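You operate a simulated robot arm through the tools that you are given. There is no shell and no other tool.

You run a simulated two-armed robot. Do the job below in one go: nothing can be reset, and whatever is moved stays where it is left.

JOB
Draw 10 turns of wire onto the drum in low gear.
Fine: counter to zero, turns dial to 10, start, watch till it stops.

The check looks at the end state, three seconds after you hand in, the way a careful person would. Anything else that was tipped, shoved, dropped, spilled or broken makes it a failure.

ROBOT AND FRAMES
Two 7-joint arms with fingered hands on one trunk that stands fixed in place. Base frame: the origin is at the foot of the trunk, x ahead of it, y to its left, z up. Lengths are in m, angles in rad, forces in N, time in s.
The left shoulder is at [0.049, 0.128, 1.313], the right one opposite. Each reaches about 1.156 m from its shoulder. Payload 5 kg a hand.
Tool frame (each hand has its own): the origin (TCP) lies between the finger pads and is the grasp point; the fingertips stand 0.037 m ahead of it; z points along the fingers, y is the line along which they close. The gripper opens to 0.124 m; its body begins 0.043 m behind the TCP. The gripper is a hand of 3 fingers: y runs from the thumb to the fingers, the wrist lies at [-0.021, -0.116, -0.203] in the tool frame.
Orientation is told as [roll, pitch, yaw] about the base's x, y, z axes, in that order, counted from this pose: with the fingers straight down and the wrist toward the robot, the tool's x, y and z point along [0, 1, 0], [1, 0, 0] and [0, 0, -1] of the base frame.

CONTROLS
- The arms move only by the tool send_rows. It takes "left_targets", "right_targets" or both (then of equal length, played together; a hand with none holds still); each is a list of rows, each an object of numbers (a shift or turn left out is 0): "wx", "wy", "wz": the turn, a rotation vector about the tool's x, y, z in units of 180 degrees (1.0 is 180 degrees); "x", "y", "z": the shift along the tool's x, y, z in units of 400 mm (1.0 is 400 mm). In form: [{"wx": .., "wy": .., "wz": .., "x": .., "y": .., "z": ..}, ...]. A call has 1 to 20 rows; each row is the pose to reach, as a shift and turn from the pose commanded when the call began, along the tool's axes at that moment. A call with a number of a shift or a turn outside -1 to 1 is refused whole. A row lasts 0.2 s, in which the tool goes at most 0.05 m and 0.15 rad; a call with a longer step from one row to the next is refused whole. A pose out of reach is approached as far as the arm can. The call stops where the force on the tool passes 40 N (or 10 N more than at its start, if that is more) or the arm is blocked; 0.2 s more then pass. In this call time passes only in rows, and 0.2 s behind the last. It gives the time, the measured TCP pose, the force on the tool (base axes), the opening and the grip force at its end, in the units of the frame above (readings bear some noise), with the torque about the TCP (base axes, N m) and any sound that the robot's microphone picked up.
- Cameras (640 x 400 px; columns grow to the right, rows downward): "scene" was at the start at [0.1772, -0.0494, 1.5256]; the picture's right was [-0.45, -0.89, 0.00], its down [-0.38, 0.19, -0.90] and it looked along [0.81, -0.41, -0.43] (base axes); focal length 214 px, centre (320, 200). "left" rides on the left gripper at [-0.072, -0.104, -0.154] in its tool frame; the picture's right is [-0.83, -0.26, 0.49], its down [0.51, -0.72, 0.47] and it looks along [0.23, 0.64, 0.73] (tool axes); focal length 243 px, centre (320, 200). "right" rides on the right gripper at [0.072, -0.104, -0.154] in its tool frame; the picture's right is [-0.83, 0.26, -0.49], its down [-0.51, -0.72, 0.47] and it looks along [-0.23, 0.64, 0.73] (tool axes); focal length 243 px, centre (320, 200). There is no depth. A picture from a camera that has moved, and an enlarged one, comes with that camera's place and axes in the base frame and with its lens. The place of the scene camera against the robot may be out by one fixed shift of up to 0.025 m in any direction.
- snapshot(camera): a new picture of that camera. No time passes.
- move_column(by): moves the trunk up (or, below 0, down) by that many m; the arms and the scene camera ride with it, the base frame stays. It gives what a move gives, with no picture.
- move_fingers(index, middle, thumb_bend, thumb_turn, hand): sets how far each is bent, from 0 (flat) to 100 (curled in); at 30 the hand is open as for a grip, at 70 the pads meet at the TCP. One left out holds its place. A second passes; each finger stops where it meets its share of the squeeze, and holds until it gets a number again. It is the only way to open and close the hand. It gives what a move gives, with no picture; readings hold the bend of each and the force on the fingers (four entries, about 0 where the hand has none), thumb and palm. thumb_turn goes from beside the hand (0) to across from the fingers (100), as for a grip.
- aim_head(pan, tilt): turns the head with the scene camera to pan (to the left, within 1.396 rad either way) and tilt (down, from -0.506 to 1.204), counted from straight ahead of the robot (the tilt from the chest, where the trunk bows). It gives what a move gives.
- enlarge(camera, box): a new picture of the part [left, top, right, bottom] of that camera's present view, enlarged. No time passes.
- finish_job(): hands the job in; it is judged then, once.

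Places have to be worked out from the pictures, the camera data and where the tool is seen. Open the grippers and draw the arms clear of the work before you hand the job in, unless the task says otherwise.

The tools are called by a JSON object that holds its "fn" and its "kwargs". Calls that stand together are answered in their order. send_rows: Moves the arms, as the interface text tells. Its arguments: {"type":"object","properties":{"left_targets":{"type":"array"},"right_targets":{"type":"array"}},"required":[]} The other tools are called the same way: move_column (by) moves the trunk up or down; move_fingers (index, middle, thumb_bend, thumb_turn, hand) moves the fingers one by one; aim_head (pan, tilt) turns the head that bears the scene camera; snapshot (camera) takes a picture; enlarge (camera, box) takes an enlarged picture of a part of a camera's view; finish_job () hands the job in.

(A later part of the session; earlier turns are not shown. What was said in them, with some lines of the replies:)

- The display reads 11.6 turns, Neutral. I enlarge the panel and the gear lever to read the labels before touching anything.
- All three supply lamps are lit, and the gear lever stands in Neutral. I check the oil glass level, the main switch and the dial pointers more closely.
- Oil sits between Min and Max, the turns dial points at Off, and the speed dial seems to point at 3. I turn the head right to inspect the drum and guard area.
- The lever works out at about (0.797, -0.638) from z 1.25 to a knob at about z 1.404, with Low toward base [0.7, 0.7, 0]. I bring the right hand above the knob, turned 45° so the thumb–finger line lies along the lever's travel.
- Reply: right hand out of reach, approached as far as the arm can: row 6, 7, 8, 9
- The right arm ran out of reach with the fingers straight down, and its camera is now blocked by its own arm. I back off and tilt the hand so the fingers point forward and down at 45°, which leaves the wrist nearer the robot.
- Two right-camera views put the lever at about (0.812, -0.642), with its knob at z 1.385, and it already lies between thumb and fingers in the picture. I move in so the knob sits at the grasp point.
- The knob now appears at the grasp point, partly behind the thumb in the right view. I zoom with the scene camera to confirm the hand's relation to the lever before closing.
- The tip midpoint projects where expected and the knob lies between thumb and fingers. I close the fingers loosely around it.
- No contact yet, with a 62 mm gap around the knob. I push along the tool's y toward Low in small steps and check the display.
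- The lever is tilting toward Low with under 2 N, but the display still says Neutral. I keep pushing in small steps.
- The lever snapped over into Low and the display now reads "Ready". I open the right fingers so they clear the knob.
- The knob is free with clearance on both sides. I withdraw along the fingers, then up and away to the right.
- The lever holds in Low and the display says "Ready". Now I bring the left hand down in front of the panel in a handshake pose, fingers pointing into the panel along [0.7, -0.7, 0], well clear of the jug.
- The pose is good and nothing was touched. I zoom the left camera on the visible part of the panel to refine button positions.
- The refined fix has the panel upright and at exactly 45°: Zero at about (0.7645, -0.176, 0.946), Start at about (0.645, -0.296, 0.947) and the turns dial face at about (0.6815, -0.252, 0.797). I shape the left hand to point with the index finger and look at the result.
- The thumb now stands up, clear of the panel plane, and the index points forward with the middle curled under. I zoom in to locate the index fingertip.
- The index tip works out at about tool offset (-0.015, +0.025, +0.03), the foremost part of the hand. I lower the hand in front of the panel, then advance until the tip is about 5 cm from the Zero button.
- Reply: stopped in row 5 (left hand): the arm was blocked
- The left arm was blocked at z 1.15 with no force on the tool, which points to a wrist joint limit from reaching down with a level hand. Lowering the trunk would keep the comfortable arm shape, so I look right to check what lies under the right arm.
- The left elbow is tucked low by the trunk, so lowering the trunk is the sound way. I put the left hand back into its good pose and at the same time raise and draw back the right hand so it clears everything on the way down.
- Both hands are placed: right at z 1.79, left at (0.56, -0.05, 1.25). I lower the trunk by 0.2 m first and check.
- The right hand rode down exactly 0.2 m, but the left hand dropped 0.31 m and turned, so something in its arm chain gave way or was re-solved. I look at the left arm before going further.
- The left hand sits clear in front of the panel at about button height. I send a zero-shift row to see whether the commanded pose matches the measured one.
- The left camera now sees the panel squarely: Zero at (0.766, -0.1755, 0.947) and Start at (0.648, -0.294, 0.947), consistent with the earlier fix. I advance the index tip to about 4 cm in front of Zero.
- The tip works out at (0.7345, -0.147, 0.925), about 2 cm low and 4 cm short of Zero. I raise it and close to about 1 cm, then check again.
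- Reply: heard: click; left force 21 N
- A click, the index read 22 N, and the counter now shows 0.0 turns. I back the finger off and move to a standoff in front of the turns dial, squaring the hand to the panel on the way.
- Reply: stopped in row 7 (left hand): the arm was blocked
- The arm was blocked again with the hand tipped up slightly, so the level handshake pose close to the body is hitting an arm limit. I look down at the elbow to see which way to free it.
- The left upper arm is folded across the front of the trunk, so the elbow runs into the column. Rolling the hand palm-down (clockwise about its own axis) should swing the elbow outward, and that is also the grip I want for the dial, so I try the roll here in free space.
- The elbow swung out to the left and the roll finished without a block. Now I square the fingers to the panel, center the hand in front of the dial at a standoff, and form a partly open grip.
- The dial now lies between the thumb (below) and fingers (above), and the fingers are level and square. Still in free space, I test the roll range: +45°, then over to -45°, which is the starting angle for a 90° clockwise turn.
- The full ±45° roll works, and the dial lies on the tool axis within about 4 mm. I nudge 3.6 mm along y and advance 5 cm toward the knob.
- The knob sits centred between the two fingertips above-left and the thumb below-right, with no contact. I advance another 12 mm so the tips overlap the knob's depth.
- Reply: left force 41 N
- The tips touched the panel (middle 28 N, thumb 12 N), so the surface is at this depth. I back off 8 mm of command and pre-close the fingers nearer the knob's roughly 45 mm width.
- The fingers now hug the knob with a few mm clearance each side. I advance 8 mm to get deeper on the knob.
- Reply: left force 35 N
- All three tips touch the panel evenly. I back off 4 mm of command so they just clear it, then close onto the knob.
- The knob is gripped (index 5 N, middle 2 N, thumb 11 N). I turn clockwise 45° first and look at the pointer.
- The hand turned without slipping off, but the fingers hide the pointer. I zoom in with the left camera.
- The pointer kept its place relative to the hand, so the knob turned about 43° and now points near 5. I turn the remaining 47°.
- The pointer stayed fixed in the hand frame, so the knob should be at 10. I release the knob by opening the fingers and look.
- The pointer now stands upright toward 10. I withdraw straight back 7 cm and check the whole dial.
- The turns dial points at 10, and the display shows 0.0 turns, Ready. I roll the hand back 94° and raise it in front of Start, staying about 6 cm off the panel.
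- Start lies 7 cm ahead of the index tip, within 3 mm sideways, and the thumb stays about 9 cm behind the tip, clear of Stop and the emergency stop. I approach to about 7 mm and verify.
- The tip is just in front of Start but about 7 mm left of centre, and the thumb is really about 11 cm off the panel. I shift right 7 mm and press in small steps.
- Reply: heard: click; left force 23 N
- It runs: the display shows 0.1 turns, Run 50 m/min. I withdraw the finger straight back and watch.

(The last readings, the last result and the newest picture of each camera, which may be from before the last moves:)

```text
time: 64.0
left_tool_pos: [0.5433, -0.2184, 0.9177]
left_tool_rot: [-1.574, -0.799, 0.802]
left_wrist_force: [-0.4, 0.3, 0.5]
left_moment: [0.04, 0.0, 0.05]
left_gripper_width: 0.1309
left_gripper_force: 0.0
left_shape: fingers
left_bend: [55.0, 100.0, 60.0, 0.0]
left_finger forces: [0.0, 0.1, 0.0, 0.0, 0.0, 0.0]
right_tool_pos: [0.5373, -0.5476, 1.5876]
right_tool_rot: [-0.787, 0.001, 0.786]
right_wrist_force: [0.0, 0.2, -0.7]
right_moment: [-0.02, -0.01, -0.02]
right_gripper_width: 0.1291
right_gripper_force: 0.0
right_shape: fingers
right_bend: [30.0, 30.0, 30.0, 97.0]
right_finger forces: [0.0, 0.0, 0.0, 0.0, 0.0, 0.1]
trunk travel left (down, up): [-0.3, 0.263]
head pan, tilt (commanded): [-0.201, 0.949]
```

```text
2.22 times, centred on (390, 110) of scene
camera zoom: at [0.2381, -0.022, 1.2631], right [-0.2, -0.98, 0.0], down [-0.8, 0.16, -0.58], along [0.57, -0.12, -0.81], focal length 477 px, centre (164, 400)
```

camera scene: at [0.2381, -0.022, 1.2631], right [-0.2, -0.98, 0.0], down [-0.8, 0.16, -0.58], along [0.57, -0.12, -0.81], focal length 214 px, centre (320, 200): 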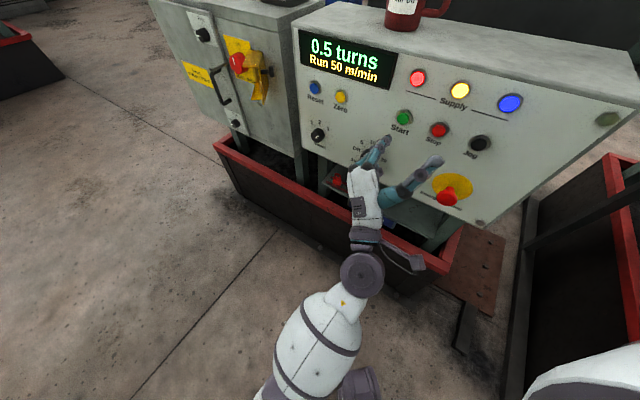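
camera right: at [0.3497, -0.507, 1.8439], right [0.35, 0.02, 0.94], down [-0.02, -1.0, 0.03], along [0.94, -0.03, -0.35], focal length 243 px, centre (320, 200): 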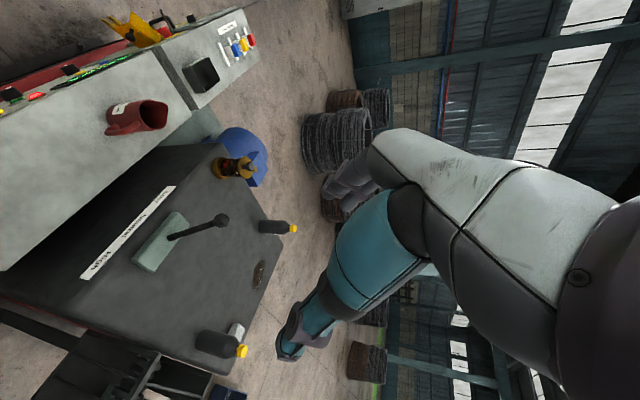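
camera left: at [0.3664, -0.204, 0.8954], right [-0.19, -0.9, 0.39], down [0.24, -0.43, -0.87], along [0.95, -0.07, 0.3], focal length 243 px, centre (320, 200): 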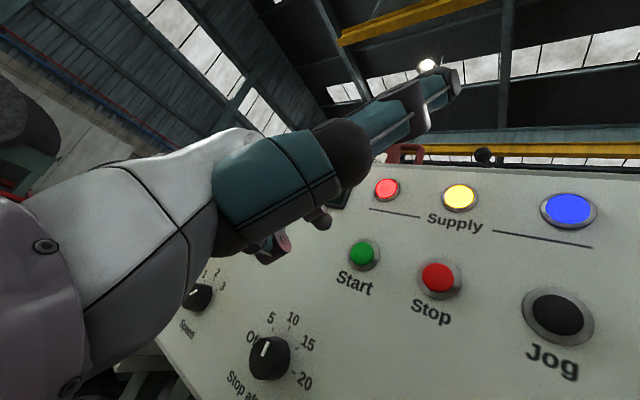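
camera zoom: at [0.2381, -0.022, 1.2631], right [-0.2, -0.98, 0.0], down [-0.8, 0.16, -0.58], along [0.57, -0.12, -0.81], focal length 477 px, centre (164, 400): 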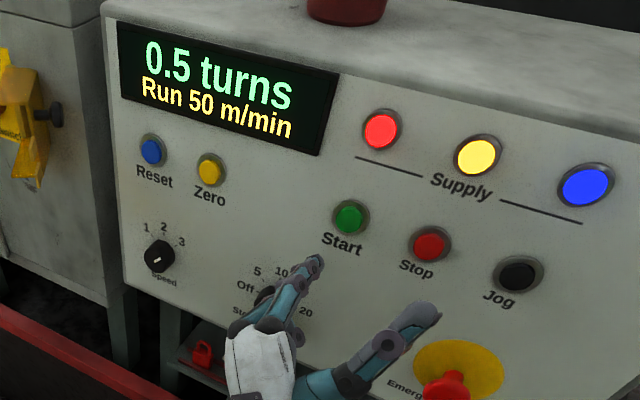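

It turns at about 0.4 turns/s, so 10 turns should take about 25 s. I aim the head so both the display and the drum are in view.

{"fn": "aim_head", "kwargs": {"pan": -0.85, "tilt": 0.5}}

{"fn": "snapshot", "kwargs": {"camera": "scene"}}

{"fn": "send_rows", "kwargs": {"left_targets": [{"z": 0}, {"z": 0}, {"z": 0}, {"z": 0}, {"z": 0}, {"z": 0}, {"z": 0}, {"z": 0}, {"z": 0}, {"z": 0}]}}

{"fn": "snapshot", "kwargs": {"camera": "scene"}}

```text
time: 65.1
left_tool_pos: [0.5442, -0.219, 0.9183]
left_tool_rot: [-1.572, -0.797, 0.799]
left_wrist_force: [-0.1, 0.2, -1.1]
left_moment: [-0.01, 0.01, -0.02]
left_gripper_width: 0.1309
left_gripper_force: 0.1
left_shape: fingers
left_bend: [55.0, 100.0, 60.0, 0.0]
left_finger forces: [0.1, 0.0, 0.0, 0.0, 0.1, 0.1]
right_tool_pos: [0.5372, -0.548, 1.587]
right_tool_rot: [-0.785, 0.0, 0.785]
right_wrist_force: [-0.2, -0.2, 0.2]
right_moment: [-0.01, 0.01, 0.04]
right_gripper_width: 0.1288
right_gripper_force: 0.2
right_shape: fingers
right_bend: [30.0, 30.0, 30.0, 97.0]
right_finger forces: [0.1, 0.1, 0.1, 0.1, 0.0, 0.1]
trunk travel left (down, up): [-0.3, 0.263]
head pan, tilt (commanded): [-0.85, 0.499]
```

```text
taken
camera scene: at [0.2275, -0.0763, 1.3004], right [-0.75, -0.66, 0.0], down [-0.32, 0.36, -0.88], along [0.58, -0.66, -0.48], focal length 214 px, centre (320, 200)
```

scene: 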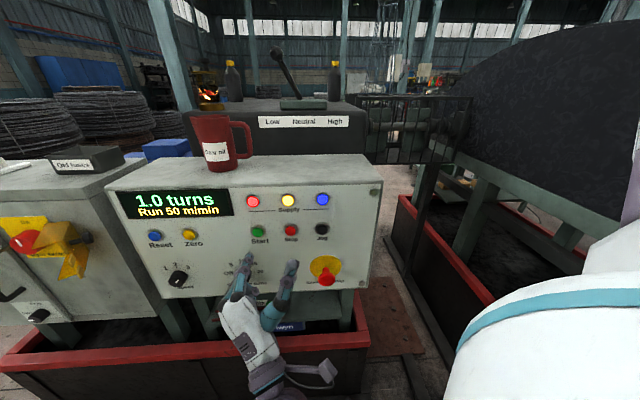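

```text
time: 67.3
left_tool_pos: [0.5435, -0.2185, 0.9167]
left_tool_rot: [-1.575, -0.798, 0.802]
left_wrist_force: [-0.1, 0.1, -0.1]
left_moment: [0.01, 0.03, -0.01]
left_gripper_width: 0.1311
left_gripper_force: 0.1
left_shape: fingers
left_bend: [55.0, 100.0, 60.0, 0.0]
left_finger forces: [0.1, 0.0, 0.0, 0.0, 0.1, 0.1]
right_tool_pos: [0.5366, -0.5485, 1.5865]
right_tool_rot: [-0.784, 0.001, 0.787]
right_wrist_force: [-0.6, -0.3, 0.8]
right_moment: [-0.01, 0.01, 0.0]
right_gripper_width: 0.1286
right_gripper_force: 0.1
right_shape: fingers
right_bend: [30.0, 30.0, 30.0, 97.0]
right_finger forces: [0.1, 0.0, 0.0, 0.0, 0.0, 0.1]
trunk travel left (down, up): [-0.3, 0.263]
head pan, tilt (commanded): [-0.85, 0.499]
```

```text
taken
camera scene: at [0.2276, -0.0764, 1.3005], right [-0.75, -0.66, 0.0], down [-0.32, 0.36, -0.88], along [0.58, -0.66, -0.48], focal length 214 px, centre (320, 200)
```

scene: 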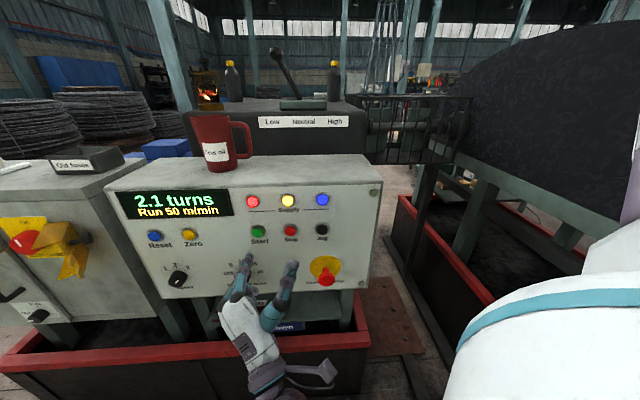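

2.1 turns and climbing at 0.5 turns/s; all lamps lit and nothing odd. I keep watching with the hands still.

{"fn": "send_rows", "kwargs": {"left_targets": [{"z": 0}, {"z": 0}, {"z": 0}, {"z": 0}, {"z": 0}, {"z": 0}, {"z": 0}, {"z": 0}, {"z": 0}, {"z": 0}, {"z": 0}, {"z": 0}, {"z": 0}, {"z": 0}, {"z": 0}]}}

{"fn": "enlarge", "kwargs": {"camera": "scene", "box": [90, 40, 490, 320]}}

```text
time: 70.5
left_tool_pos: [0.5429, -0.2191, 0.9171]
left_tool_rot: [-1.573, -0.797, 0.802]
left_wrist_force: [-0.1, -0.3, 0.9]
left_moment: [-0.01, -0.03, 0.02]
left_gripper_width: 0.1311
left_gripper_force: 0.0
left_shape: fingers
left_bend: [55.0, 100.0, 60.0, 0.0]
left_finger forces: [0.0, 0.1, 0.1, 0.0, 0.0, 0.0]
right_tool_pos: [0.5374, -0.5472, 1.5868]
right_tool_rot: [-0.787, 0.0, 0.786]
right_wrist_force: [0.7, -0.7, 0.3]
right_moment: [0.01, -0.01, 0.03]
right_gripper_width: 0.1286
right_gripper_force: 0.0
right_shape: fingers
right_bend: [30.0, 30.0, 30.0, 97.0]
right_finger forces: [0.0, 0.0, 0.0, 0.1, 0.0, 0.0]
trunk travel left (down, up): [-0.3, 0.263]
head pan, tilt (commanded): [-0.85, 0.499]
```

```text
1.43 times, centred on (290, 180) of scene
camera zoom: at [0.2276, -0.0764, 1.3005], right [-0.75, -0.66, 0.0], down [-0.32, 0.36, -0.88], along [0.58, -0.66, -0.48], focal length 306 px, centre (363, 229)
```

zoom: 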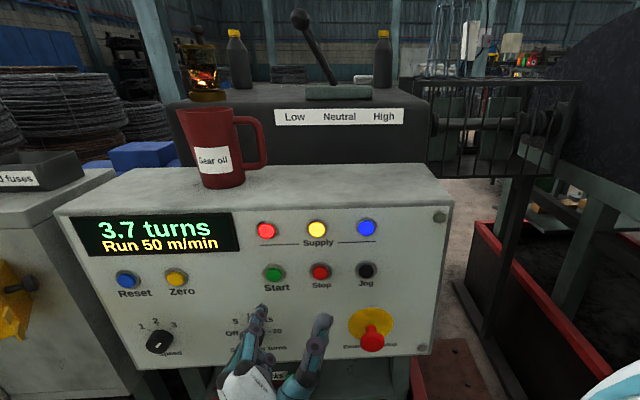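

3.7 turns, still running normally at 50 m/min. I keep waiting and watching.

{"fn": "send_rows", "kwargs": {"left_targets": [{"z": 0}, {"z": 0}, {"z": 0}, {"z": 0}, {"z": 0}, {"z": 0}, {"z": 0}, {"z": 0}, {"z": 0}, {"z": 0}, {"z": 0}, {"z": 0}, {"z": 0}, {"z": 0}, {"z": 0}]}}

{"fn": "enlarge", "kwargs": {"camera": "scene", "box": [90, 40, 490, 320]}}

```text
time: 73.7
left_tool_pos: [0.5434, -0.2193, 0.9176]
left_tool_rot: [-1.574, -0.798, 0.8]
left_wrist_force: [0.5, 0.3, -0.8]
left_moment: [-0.01, 0.0, -0.03]
left_gripper_width: 0.1309
left_gripper_force: 0.0
left_shape: fingers
left_bend: [55.0, 100.0, 60.0, 0.0]
left_finger forces: [0.1, 0.0, 0.1, 0.1, 0.1, 0.0]
right_tool_pos: [0.5368, -0.5489, 1.587]
right_tool_rot: [-0.786, 0.0, 0.784]
right_wrist_force: [0.0, 0.5, 0.4]
right_moment: [-0.02, 0.0, -0.01]
right_gripper_width: 0.1285
right_gripper_force: 0.1
right_shape: fingers
right_bend: [30.0, 30.0, 30.0, 97.0]
right_finger forces: [0.0, 0.0, 0.0, 0.0, 0.1, 0.0]
trunk travel left (down, up): [-0.3, 0.263]
head pan, tilt (commanded): [-0.85, 0.499]
```

```text
1.43 times, centred on (290, 180) of scene
camera zoom: at [0.2276, -0.0764, 1.3005], right [-0.75, -0.66, 0.0], down [-0.32, 0.36, -0.88], along [0.58, -0.66, -0.48], focal length 306 px, centre (363, 229)
```

zoom: 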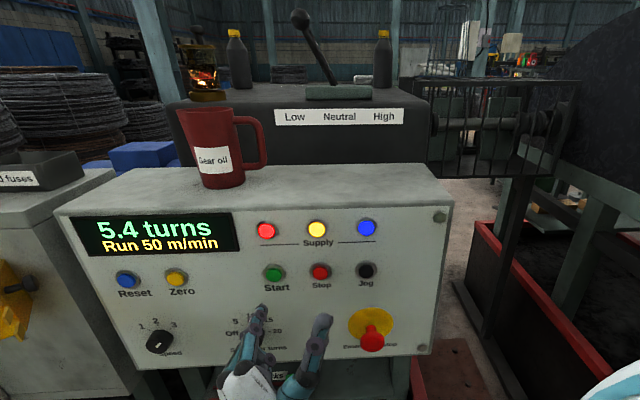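

5.4 turns, steady run. I keep watching.

{"fn": "send_rows", "kwargs": {"left_targets": [{"z": 0}, {"z": 0}, {"z": 0}, {"z": 0}, {"z": 0}, {"z": 0}, {"z": 0}, {"z": 0}, {"z": 0}, {"z": 0}, {"z": 0}, {"z": 0}, {"z": 0}, {"z": 0}, {"z": 0}]}}

{"fn": "enlarge", "kwargs": {"camera": "scene", "box": [90, 40, 490, 320]}}

```text
time: 76.9
left_tool_pos: [0.5428, -0.2201, 0.9166]
left_tool_rot: [-1.573, -0.797, 0.802]
left_wrist_force: [-0.2, 0.2, 0.1]
left_moment: [-0.01, -0.02, 0.06]
left_gripper_width: 0.1311
left_gripper_force: 0.1
left_shape: fingers
left_bend: [55.0, 100.0, 60.0, 0.0]
left_finger forces: [0.0, 0.1, 0.0, 0.0, 0.0, 0.1]
right_tool_pos: [0.536, -0.5488, 1.5861]
right_tool_rot: [-0.784, 0.0, 0.785]
right_wrist_force: [-0.2, -0.2, -0.4]
right_moment: [0.01, -0.01, 0.01]
right_gripper_width: 0.1288
right_gripper_force: 0.0
right_shape: fingers
right_bend: [30.0, 30.0, 30.0, 97.0]
right_finger forces: [0.1, 0.0, 0.0, 0.1, 0.0, 0.1]
trunk travel left (down, up): [-0.3, 0.263]
head pan, tilt (commanded): [-0.85, 0.499]
```

```text
1.43 times, centred on (290, 180) of scene
camera zoom: at [0.2276, -0.0764, 1.3005], right [-0.75, -0.66, 0.0], down [-0.32, 0.36, -0.88], along [0.58, -0.66, -0.48], focal length 306 px, centre (363, 229)
```

zoom: 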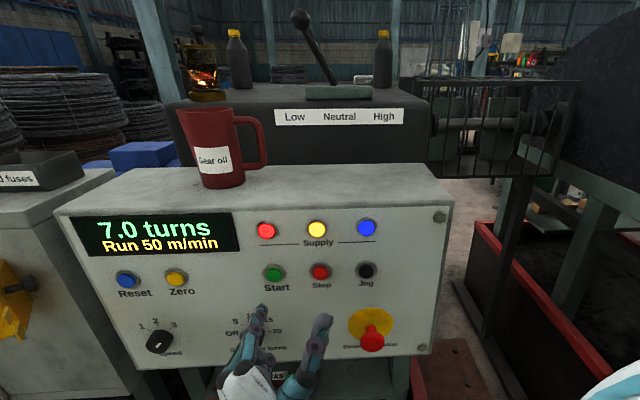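

7.0 turns, running on. Three more turns need about 6 s, so I wait in shorter checks.

{"fn": "send_rows", "kwargs": {"left_targets": [{"z": 0}, {"z": 0}, {"z": 0}, {"z": 0}, {"z": 0}, {"z": 0}, {"z": 0}, {"z": 0}, {"z": 0}, {"z": 0}, {"z": 0}, {"z": 0}, {"z": 0}, {"z": 0}, {"z": 0}]}}

{"fn": "enlarge", "kwargs": {"camera": "scene", "box": [90, 40, 490, 320]}}

```text
time: 80.1
left_tool_pos: [0.544, -0.2192, 0.9186]
left_tool_rot: [-1.574, -0.797, 0.802]
left_wrist_force: [-0.6, 0.1, -0.2]
left_moment: [-0.04, 0.03, -0.01]
left_gripper_width: 0.1309
left_gripper_force: 0.0
left_shape: fingers
left_bend: [55.0, 100.0, 60.0, 0.0]
left_finger forces: [0.0, 0.0, 0.2, 0.1, 0.0, 0.1]
right_tool_pos: [0.5363, -0.549, 1.5865]
right_tool_rot: [-0.785, -0.001, 0.786]
right_wrist_force: [0.9, 0.1, -0.6]
right_moment: [0.02, 0.01, 0.0]
right_gripper_width: 0.1288
right_gripper_force: 0.2
right_shape: fingers
right_bend: [30.0, 30.0, 30.0, 97.0]
right_finger forces: [0.0, 0.0, 0.0, 0.0, 0.1, 0.0]
trunk travel left (down, up): [-0.3, 0.263]
head pan, tilt (commanded): [-0.85, 0.499]
```

```text
1.43 times, centred on (290, 180) of scene
camera zoom: at [0.2276, -0.0764, 1.3005], right [-0.75, -0.66, 0.0], down [-0.32, 0.36, -0.88], along [0.58, -0.66, -0.48], focal length 306 px, centre (363, 229)
```

zoom: 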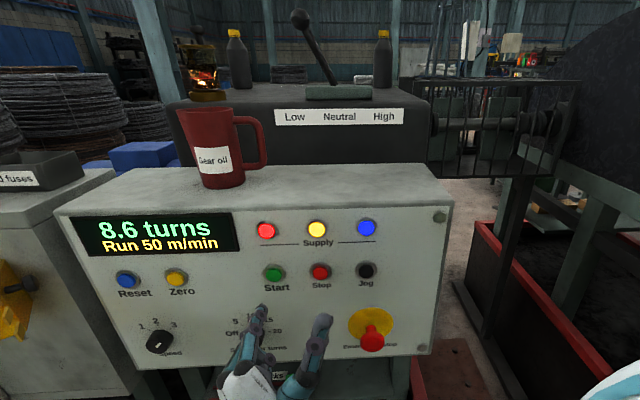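

8.6 turns. I wait about 3 s more, to where it should stop by itself.

{"fn": "send_rows", "kwargs": {"left_targets": [{"z": 0}, {"z": 0}, {"z": 0}, {"z": 0}, {"z": 0}, {"z": 0}, {"z": 0}, {"z": 0}, {"z": 0}, {"z": 0}, {"z": 0}, {"z": 0}, {"z": 0}]}}

{"fn": "enlarge", "kwargs": {"camera": "scene", "box": [90, 40, 490, 320]}}

```text
time: 82.9
left_tool_pos: [0.5425, -0.2191, 0.9173]
left_tool_rot: [-1.573, -0.798, 0.802]
left_wrist_force: [-0.2, 0.7, -0.1]
left_moment: [0.02, 0.04, 0.0]
left_gripper_width: 0.131
left_gripper_force: 0.1
left_shape: fingers
left_bend: [55.0, 100.0, 60.0, 0.0]
left_finger forces: [0.1, 0.0, 0.0, 0.0, 0.0, 0.0]
right_tool_pos: [0.5377, -0.5494, 1.5856]
right_tool_rot: [-0.786, 0.0, 0.784]
right_wrist_force: [-1.0, 0.4, -0.4]
right_moment: [-0.02, 0.01, 0.02]
right_gripper_width: 0.1284
right_gripper_force: 0.1
right_shape: fingers
right_bend: [30.0, 30.0, 30.0, 97.0]
right_finger forces: [0.0, 0.1, 0.0, 0.0, 0.1, 0.0]
trunk travel left (down, up): [-0.3, 0.263]
head pan, tilt (commanded): [-0.85, 0.499]
```

```text
1.43 times, centred on (290, 180) of scene
camera zoom: at [0.2276, -0.0764, 1.3005], right [-0.75, -0.66, 0.0], down [-0.32, 0.36, -0.88], along [0.58, -0.66, -0.48], focal length 306 px, centre (363, 229)
```

zoom: 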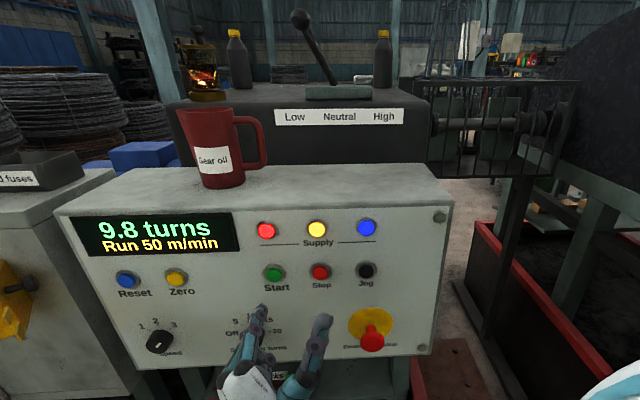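

9.8 turns; the stop should come at 10. I wait another 1.2 s.

{"fn": "send_rows", "kwargs": {"left_targets": [{"z": 0}, {"z": 0}, {"z": 0}, {"z": 0}, {"z": 0}]}}

{"fn": "enlarge", "kwargs": {"camera": "scene", "box": [90, 40, 490, 320]}}

```text
time: 84.1
left_tool_pos: [0.5446, -0.2194, 0.9178]
left_tool_rot: [-1.575, -0.797, 0.802]
left_wrist_force: [0.3, 0.3, 0.5]
left_moment: [0.04, -0.02, 0.02]
left_gripper_width: 0.1312
left_gripper_force: 0.0
left_shape: fingers
left_bend: [55.0, 100.0, 60.0, 0.0]
left_finger forces: [0.1, 0.0, 0.0, 0.0, 0.0, 0.0]
right_tool_pos: [0.5375, -0.5495, 1.5869]
right_tool_rot: [-0.787, 0.001, 0.785]
right_wrist_force: [-0.2, 0.1, -0.9]
right_moment: [-0.01, 0.06, 0.01]
right_gripper_width: 0.1287
right_gripper_force: 0.0
right_shape: fingers
right_bend: [30.0, 30.0, 30.0, 97.0]
right_finger forces: [0.0, 0.0, 0.1, 0.0, 0.1, 0.0]
trunk travel left (down, up): [-0.3, 0.263]
head pan, tilt (commanded): [-0.85, 0.499]
```

```text
1.43 times, centred on (290, 180) of scene
camera zoom: at [0.2276, -0.0764, 1.3005], right [-0.75, -0.66, 0.0], down [-0.32, 0.36, -0.88], along [0.58, -0.66, -0.48], focal length 306 px, centre (363, 229)
```

zoom: 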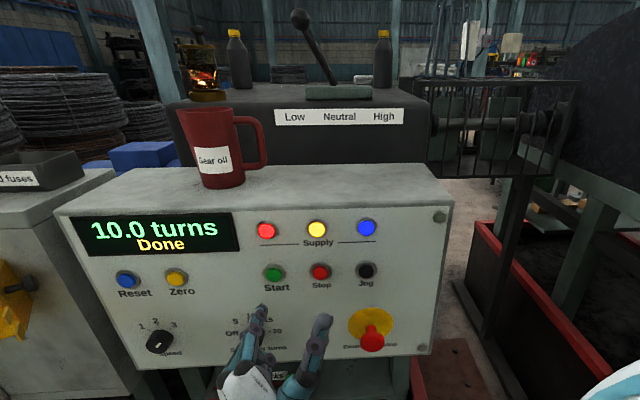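

The display reads 10.0 turns, Done: it stopped by itself. I draw the left hand back and away from the panel, then open it.

{"fn": "send_rows", "kwargs": {"left_targets": [{"x": 0.01, "y": 0.02, "z": -0.09}, {"x": 0.03, "y": 0.055, "z": -0.18}, {"x": 0.06, "y": 0.11, "z": -0.26}, {"x": 0.09, "y": 0.165, "z": -0.34}, {"x": 0.11, "y": 0.2, "z": -0.41}, {"x": 0.124, "y": 0.227, "z": -0.463}]}}

{"fn": "move_fingers", "kwargs": {"hand": "left", "index": 30, "middle": 30, "thumb_bend": 30, "thumb_turn": 98}}

{"fn": "snapshot", "kwargs": {"camera": "scene"}}

{"fn": "enlarge", "kwargs": {"camera": "scene", "box": [90, 150, 390, 330]}}

```text
time: 85.5
left_tool_pos: [0.4837, -0.0205, 0.95]
left_tool_rot: [-1.579, -0.799, 0.806]
left_wrist_force: [0.0, -0.1, 0.5]
left_moment: [0.03, 0.01, 0.02]
left_gripper_width: 0.1312
left_gripper_force: 0.0
left_shape: fingers
left_bend: [55.0, 100.0, 60.0, 0.0]
left_finger forces: [0.0, 0.1, 0.0, 0.0, 0.0, 0.1]
right_tool_pos: [0.5369, -0.5477, 1.5859]
right_tool_rot: [-0.785, -0.001, 0.785]
right_wrist_force: [0.7, -0.1, -0.1]
right_moment: [0.02, -0.05, 0.0]
right_gripper_width: 0.1289
right_gripper_force: 0.0
right_shape: fingers
right_bend: [30.0, 30.0, 30.0, 97.0]
right_finger forces: [0.0, 0.0, 0.0, 0.0, 0.1, 0.0]
trunk travel left (down, up): [-0.3, 0.263]
head pan, tilt (commanded): [-0.85, 0.499]
```

```text
time: 86.5
left_tool_pos: [0.4838, -0.0207, 0.948]
left_tool_rot: [-1.577, -0.797, 0.805]
left_wrist_force: [0.1, 1.3, 0.3]
left_moment: [0.0, -0.01, -0.01]
left_gripper_width: 0.1285
left_gripper_force: 0.0
left_shape: fingers
left_bend: [30.0, 30.0, 30.0, 95.0]
left_finger forces: [0.1, 0.1, 0.0, 0.0, 0.0, 0.0]
right_tool_pos: [0.5366, -0.5495, 1.5865]
right_tool_rot: [-0.785, -0.001, 0.785]
right_wrist_force: [0.3, 0.1, 0.0]
right_moment: [-0.01, 0.0, 0.01]
right_gripper_width: 0.1288
right_gripper_force: 0.0
right_shape: fingers
right_bend: [30.0, 30.0, 30.0, 97.0]
right_finger forces: [0.1, 0.0, 0.1, 0.0, 0.1, 0.0]
trunk travel left (down, up): [-0.3, 0.263]
head pan, tilt (commanded): [-0.85, 0.499]
```

```text
taken
camera scene: at [0.2275, -0.0764, 1.3005], right [-0.75, -0.66, 0.0], down [-0.32, 0.36, -0.88], along [0.58, -0.66, -0.48], focal length 214 px, centre (320, 200)
```

scene: 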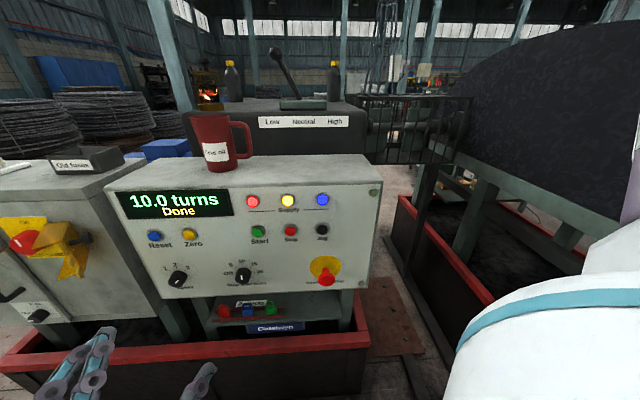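

```text
2.13 times, centred on (240, 240) of scene
camera zoom: at [0.2275, -0.0764, 1.3005], right [-0.75, -0.66, 0.0], down [-0.32, 0.36, -0.88], along [0.58, -0.66, -0.48], focal length 458 px, centre (491, 115)
```

zoom: 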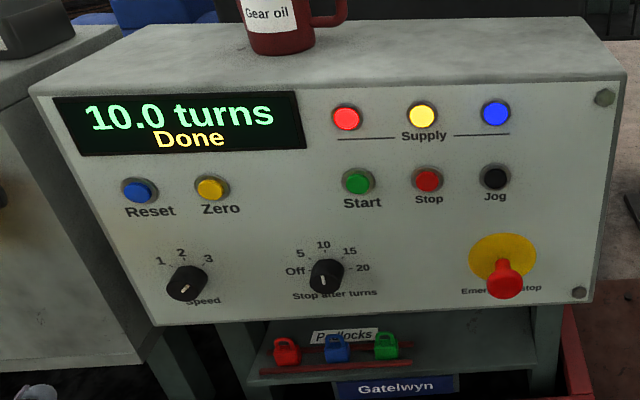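

Final state: 10.0 turns, Done; turns dial at 10, lever in Low, and the jug, padlocks, bottles and speed dial look as they were. Both hands are open and clear, so I hand in.

{"fn": "finish_job", "kwargs": {}}

```text
The job is handed in.
```

I drew 10 turns of wire onto the drum in low gear. The machine stopped by itself, and the display read "10.0 turns, Done". I then handed the job in, and no result has come back yet.

- **Gear:** I pushed the lever from Neutral to Low with the right hand. The display changed from "Neutral" to "Ready".
- **Counter and dial:** I pressed Zero, which cleared the counter from 11.6 to 0.0. Then I turned the "Stop after turns" dial from Off to 10.
- **Run:** I pressed Start. It ran steadily at 50 m/min for about 20 s, with all three supply lamps lit.
- **End state:** The lever is still in Low and the dial is at 10. I left the speed dial where it was; it looked set to 3. Nothing else looked moved when I checked at the end. Both hands are open and clear of the work.

The left arm stopped twice partway when its folded elbow ran out of room near the robot's own trunk. No force showed on the hand either time. I lowered the trunk by 0.2 m and rolled the hand over to get past it. The trunk is still lowered.
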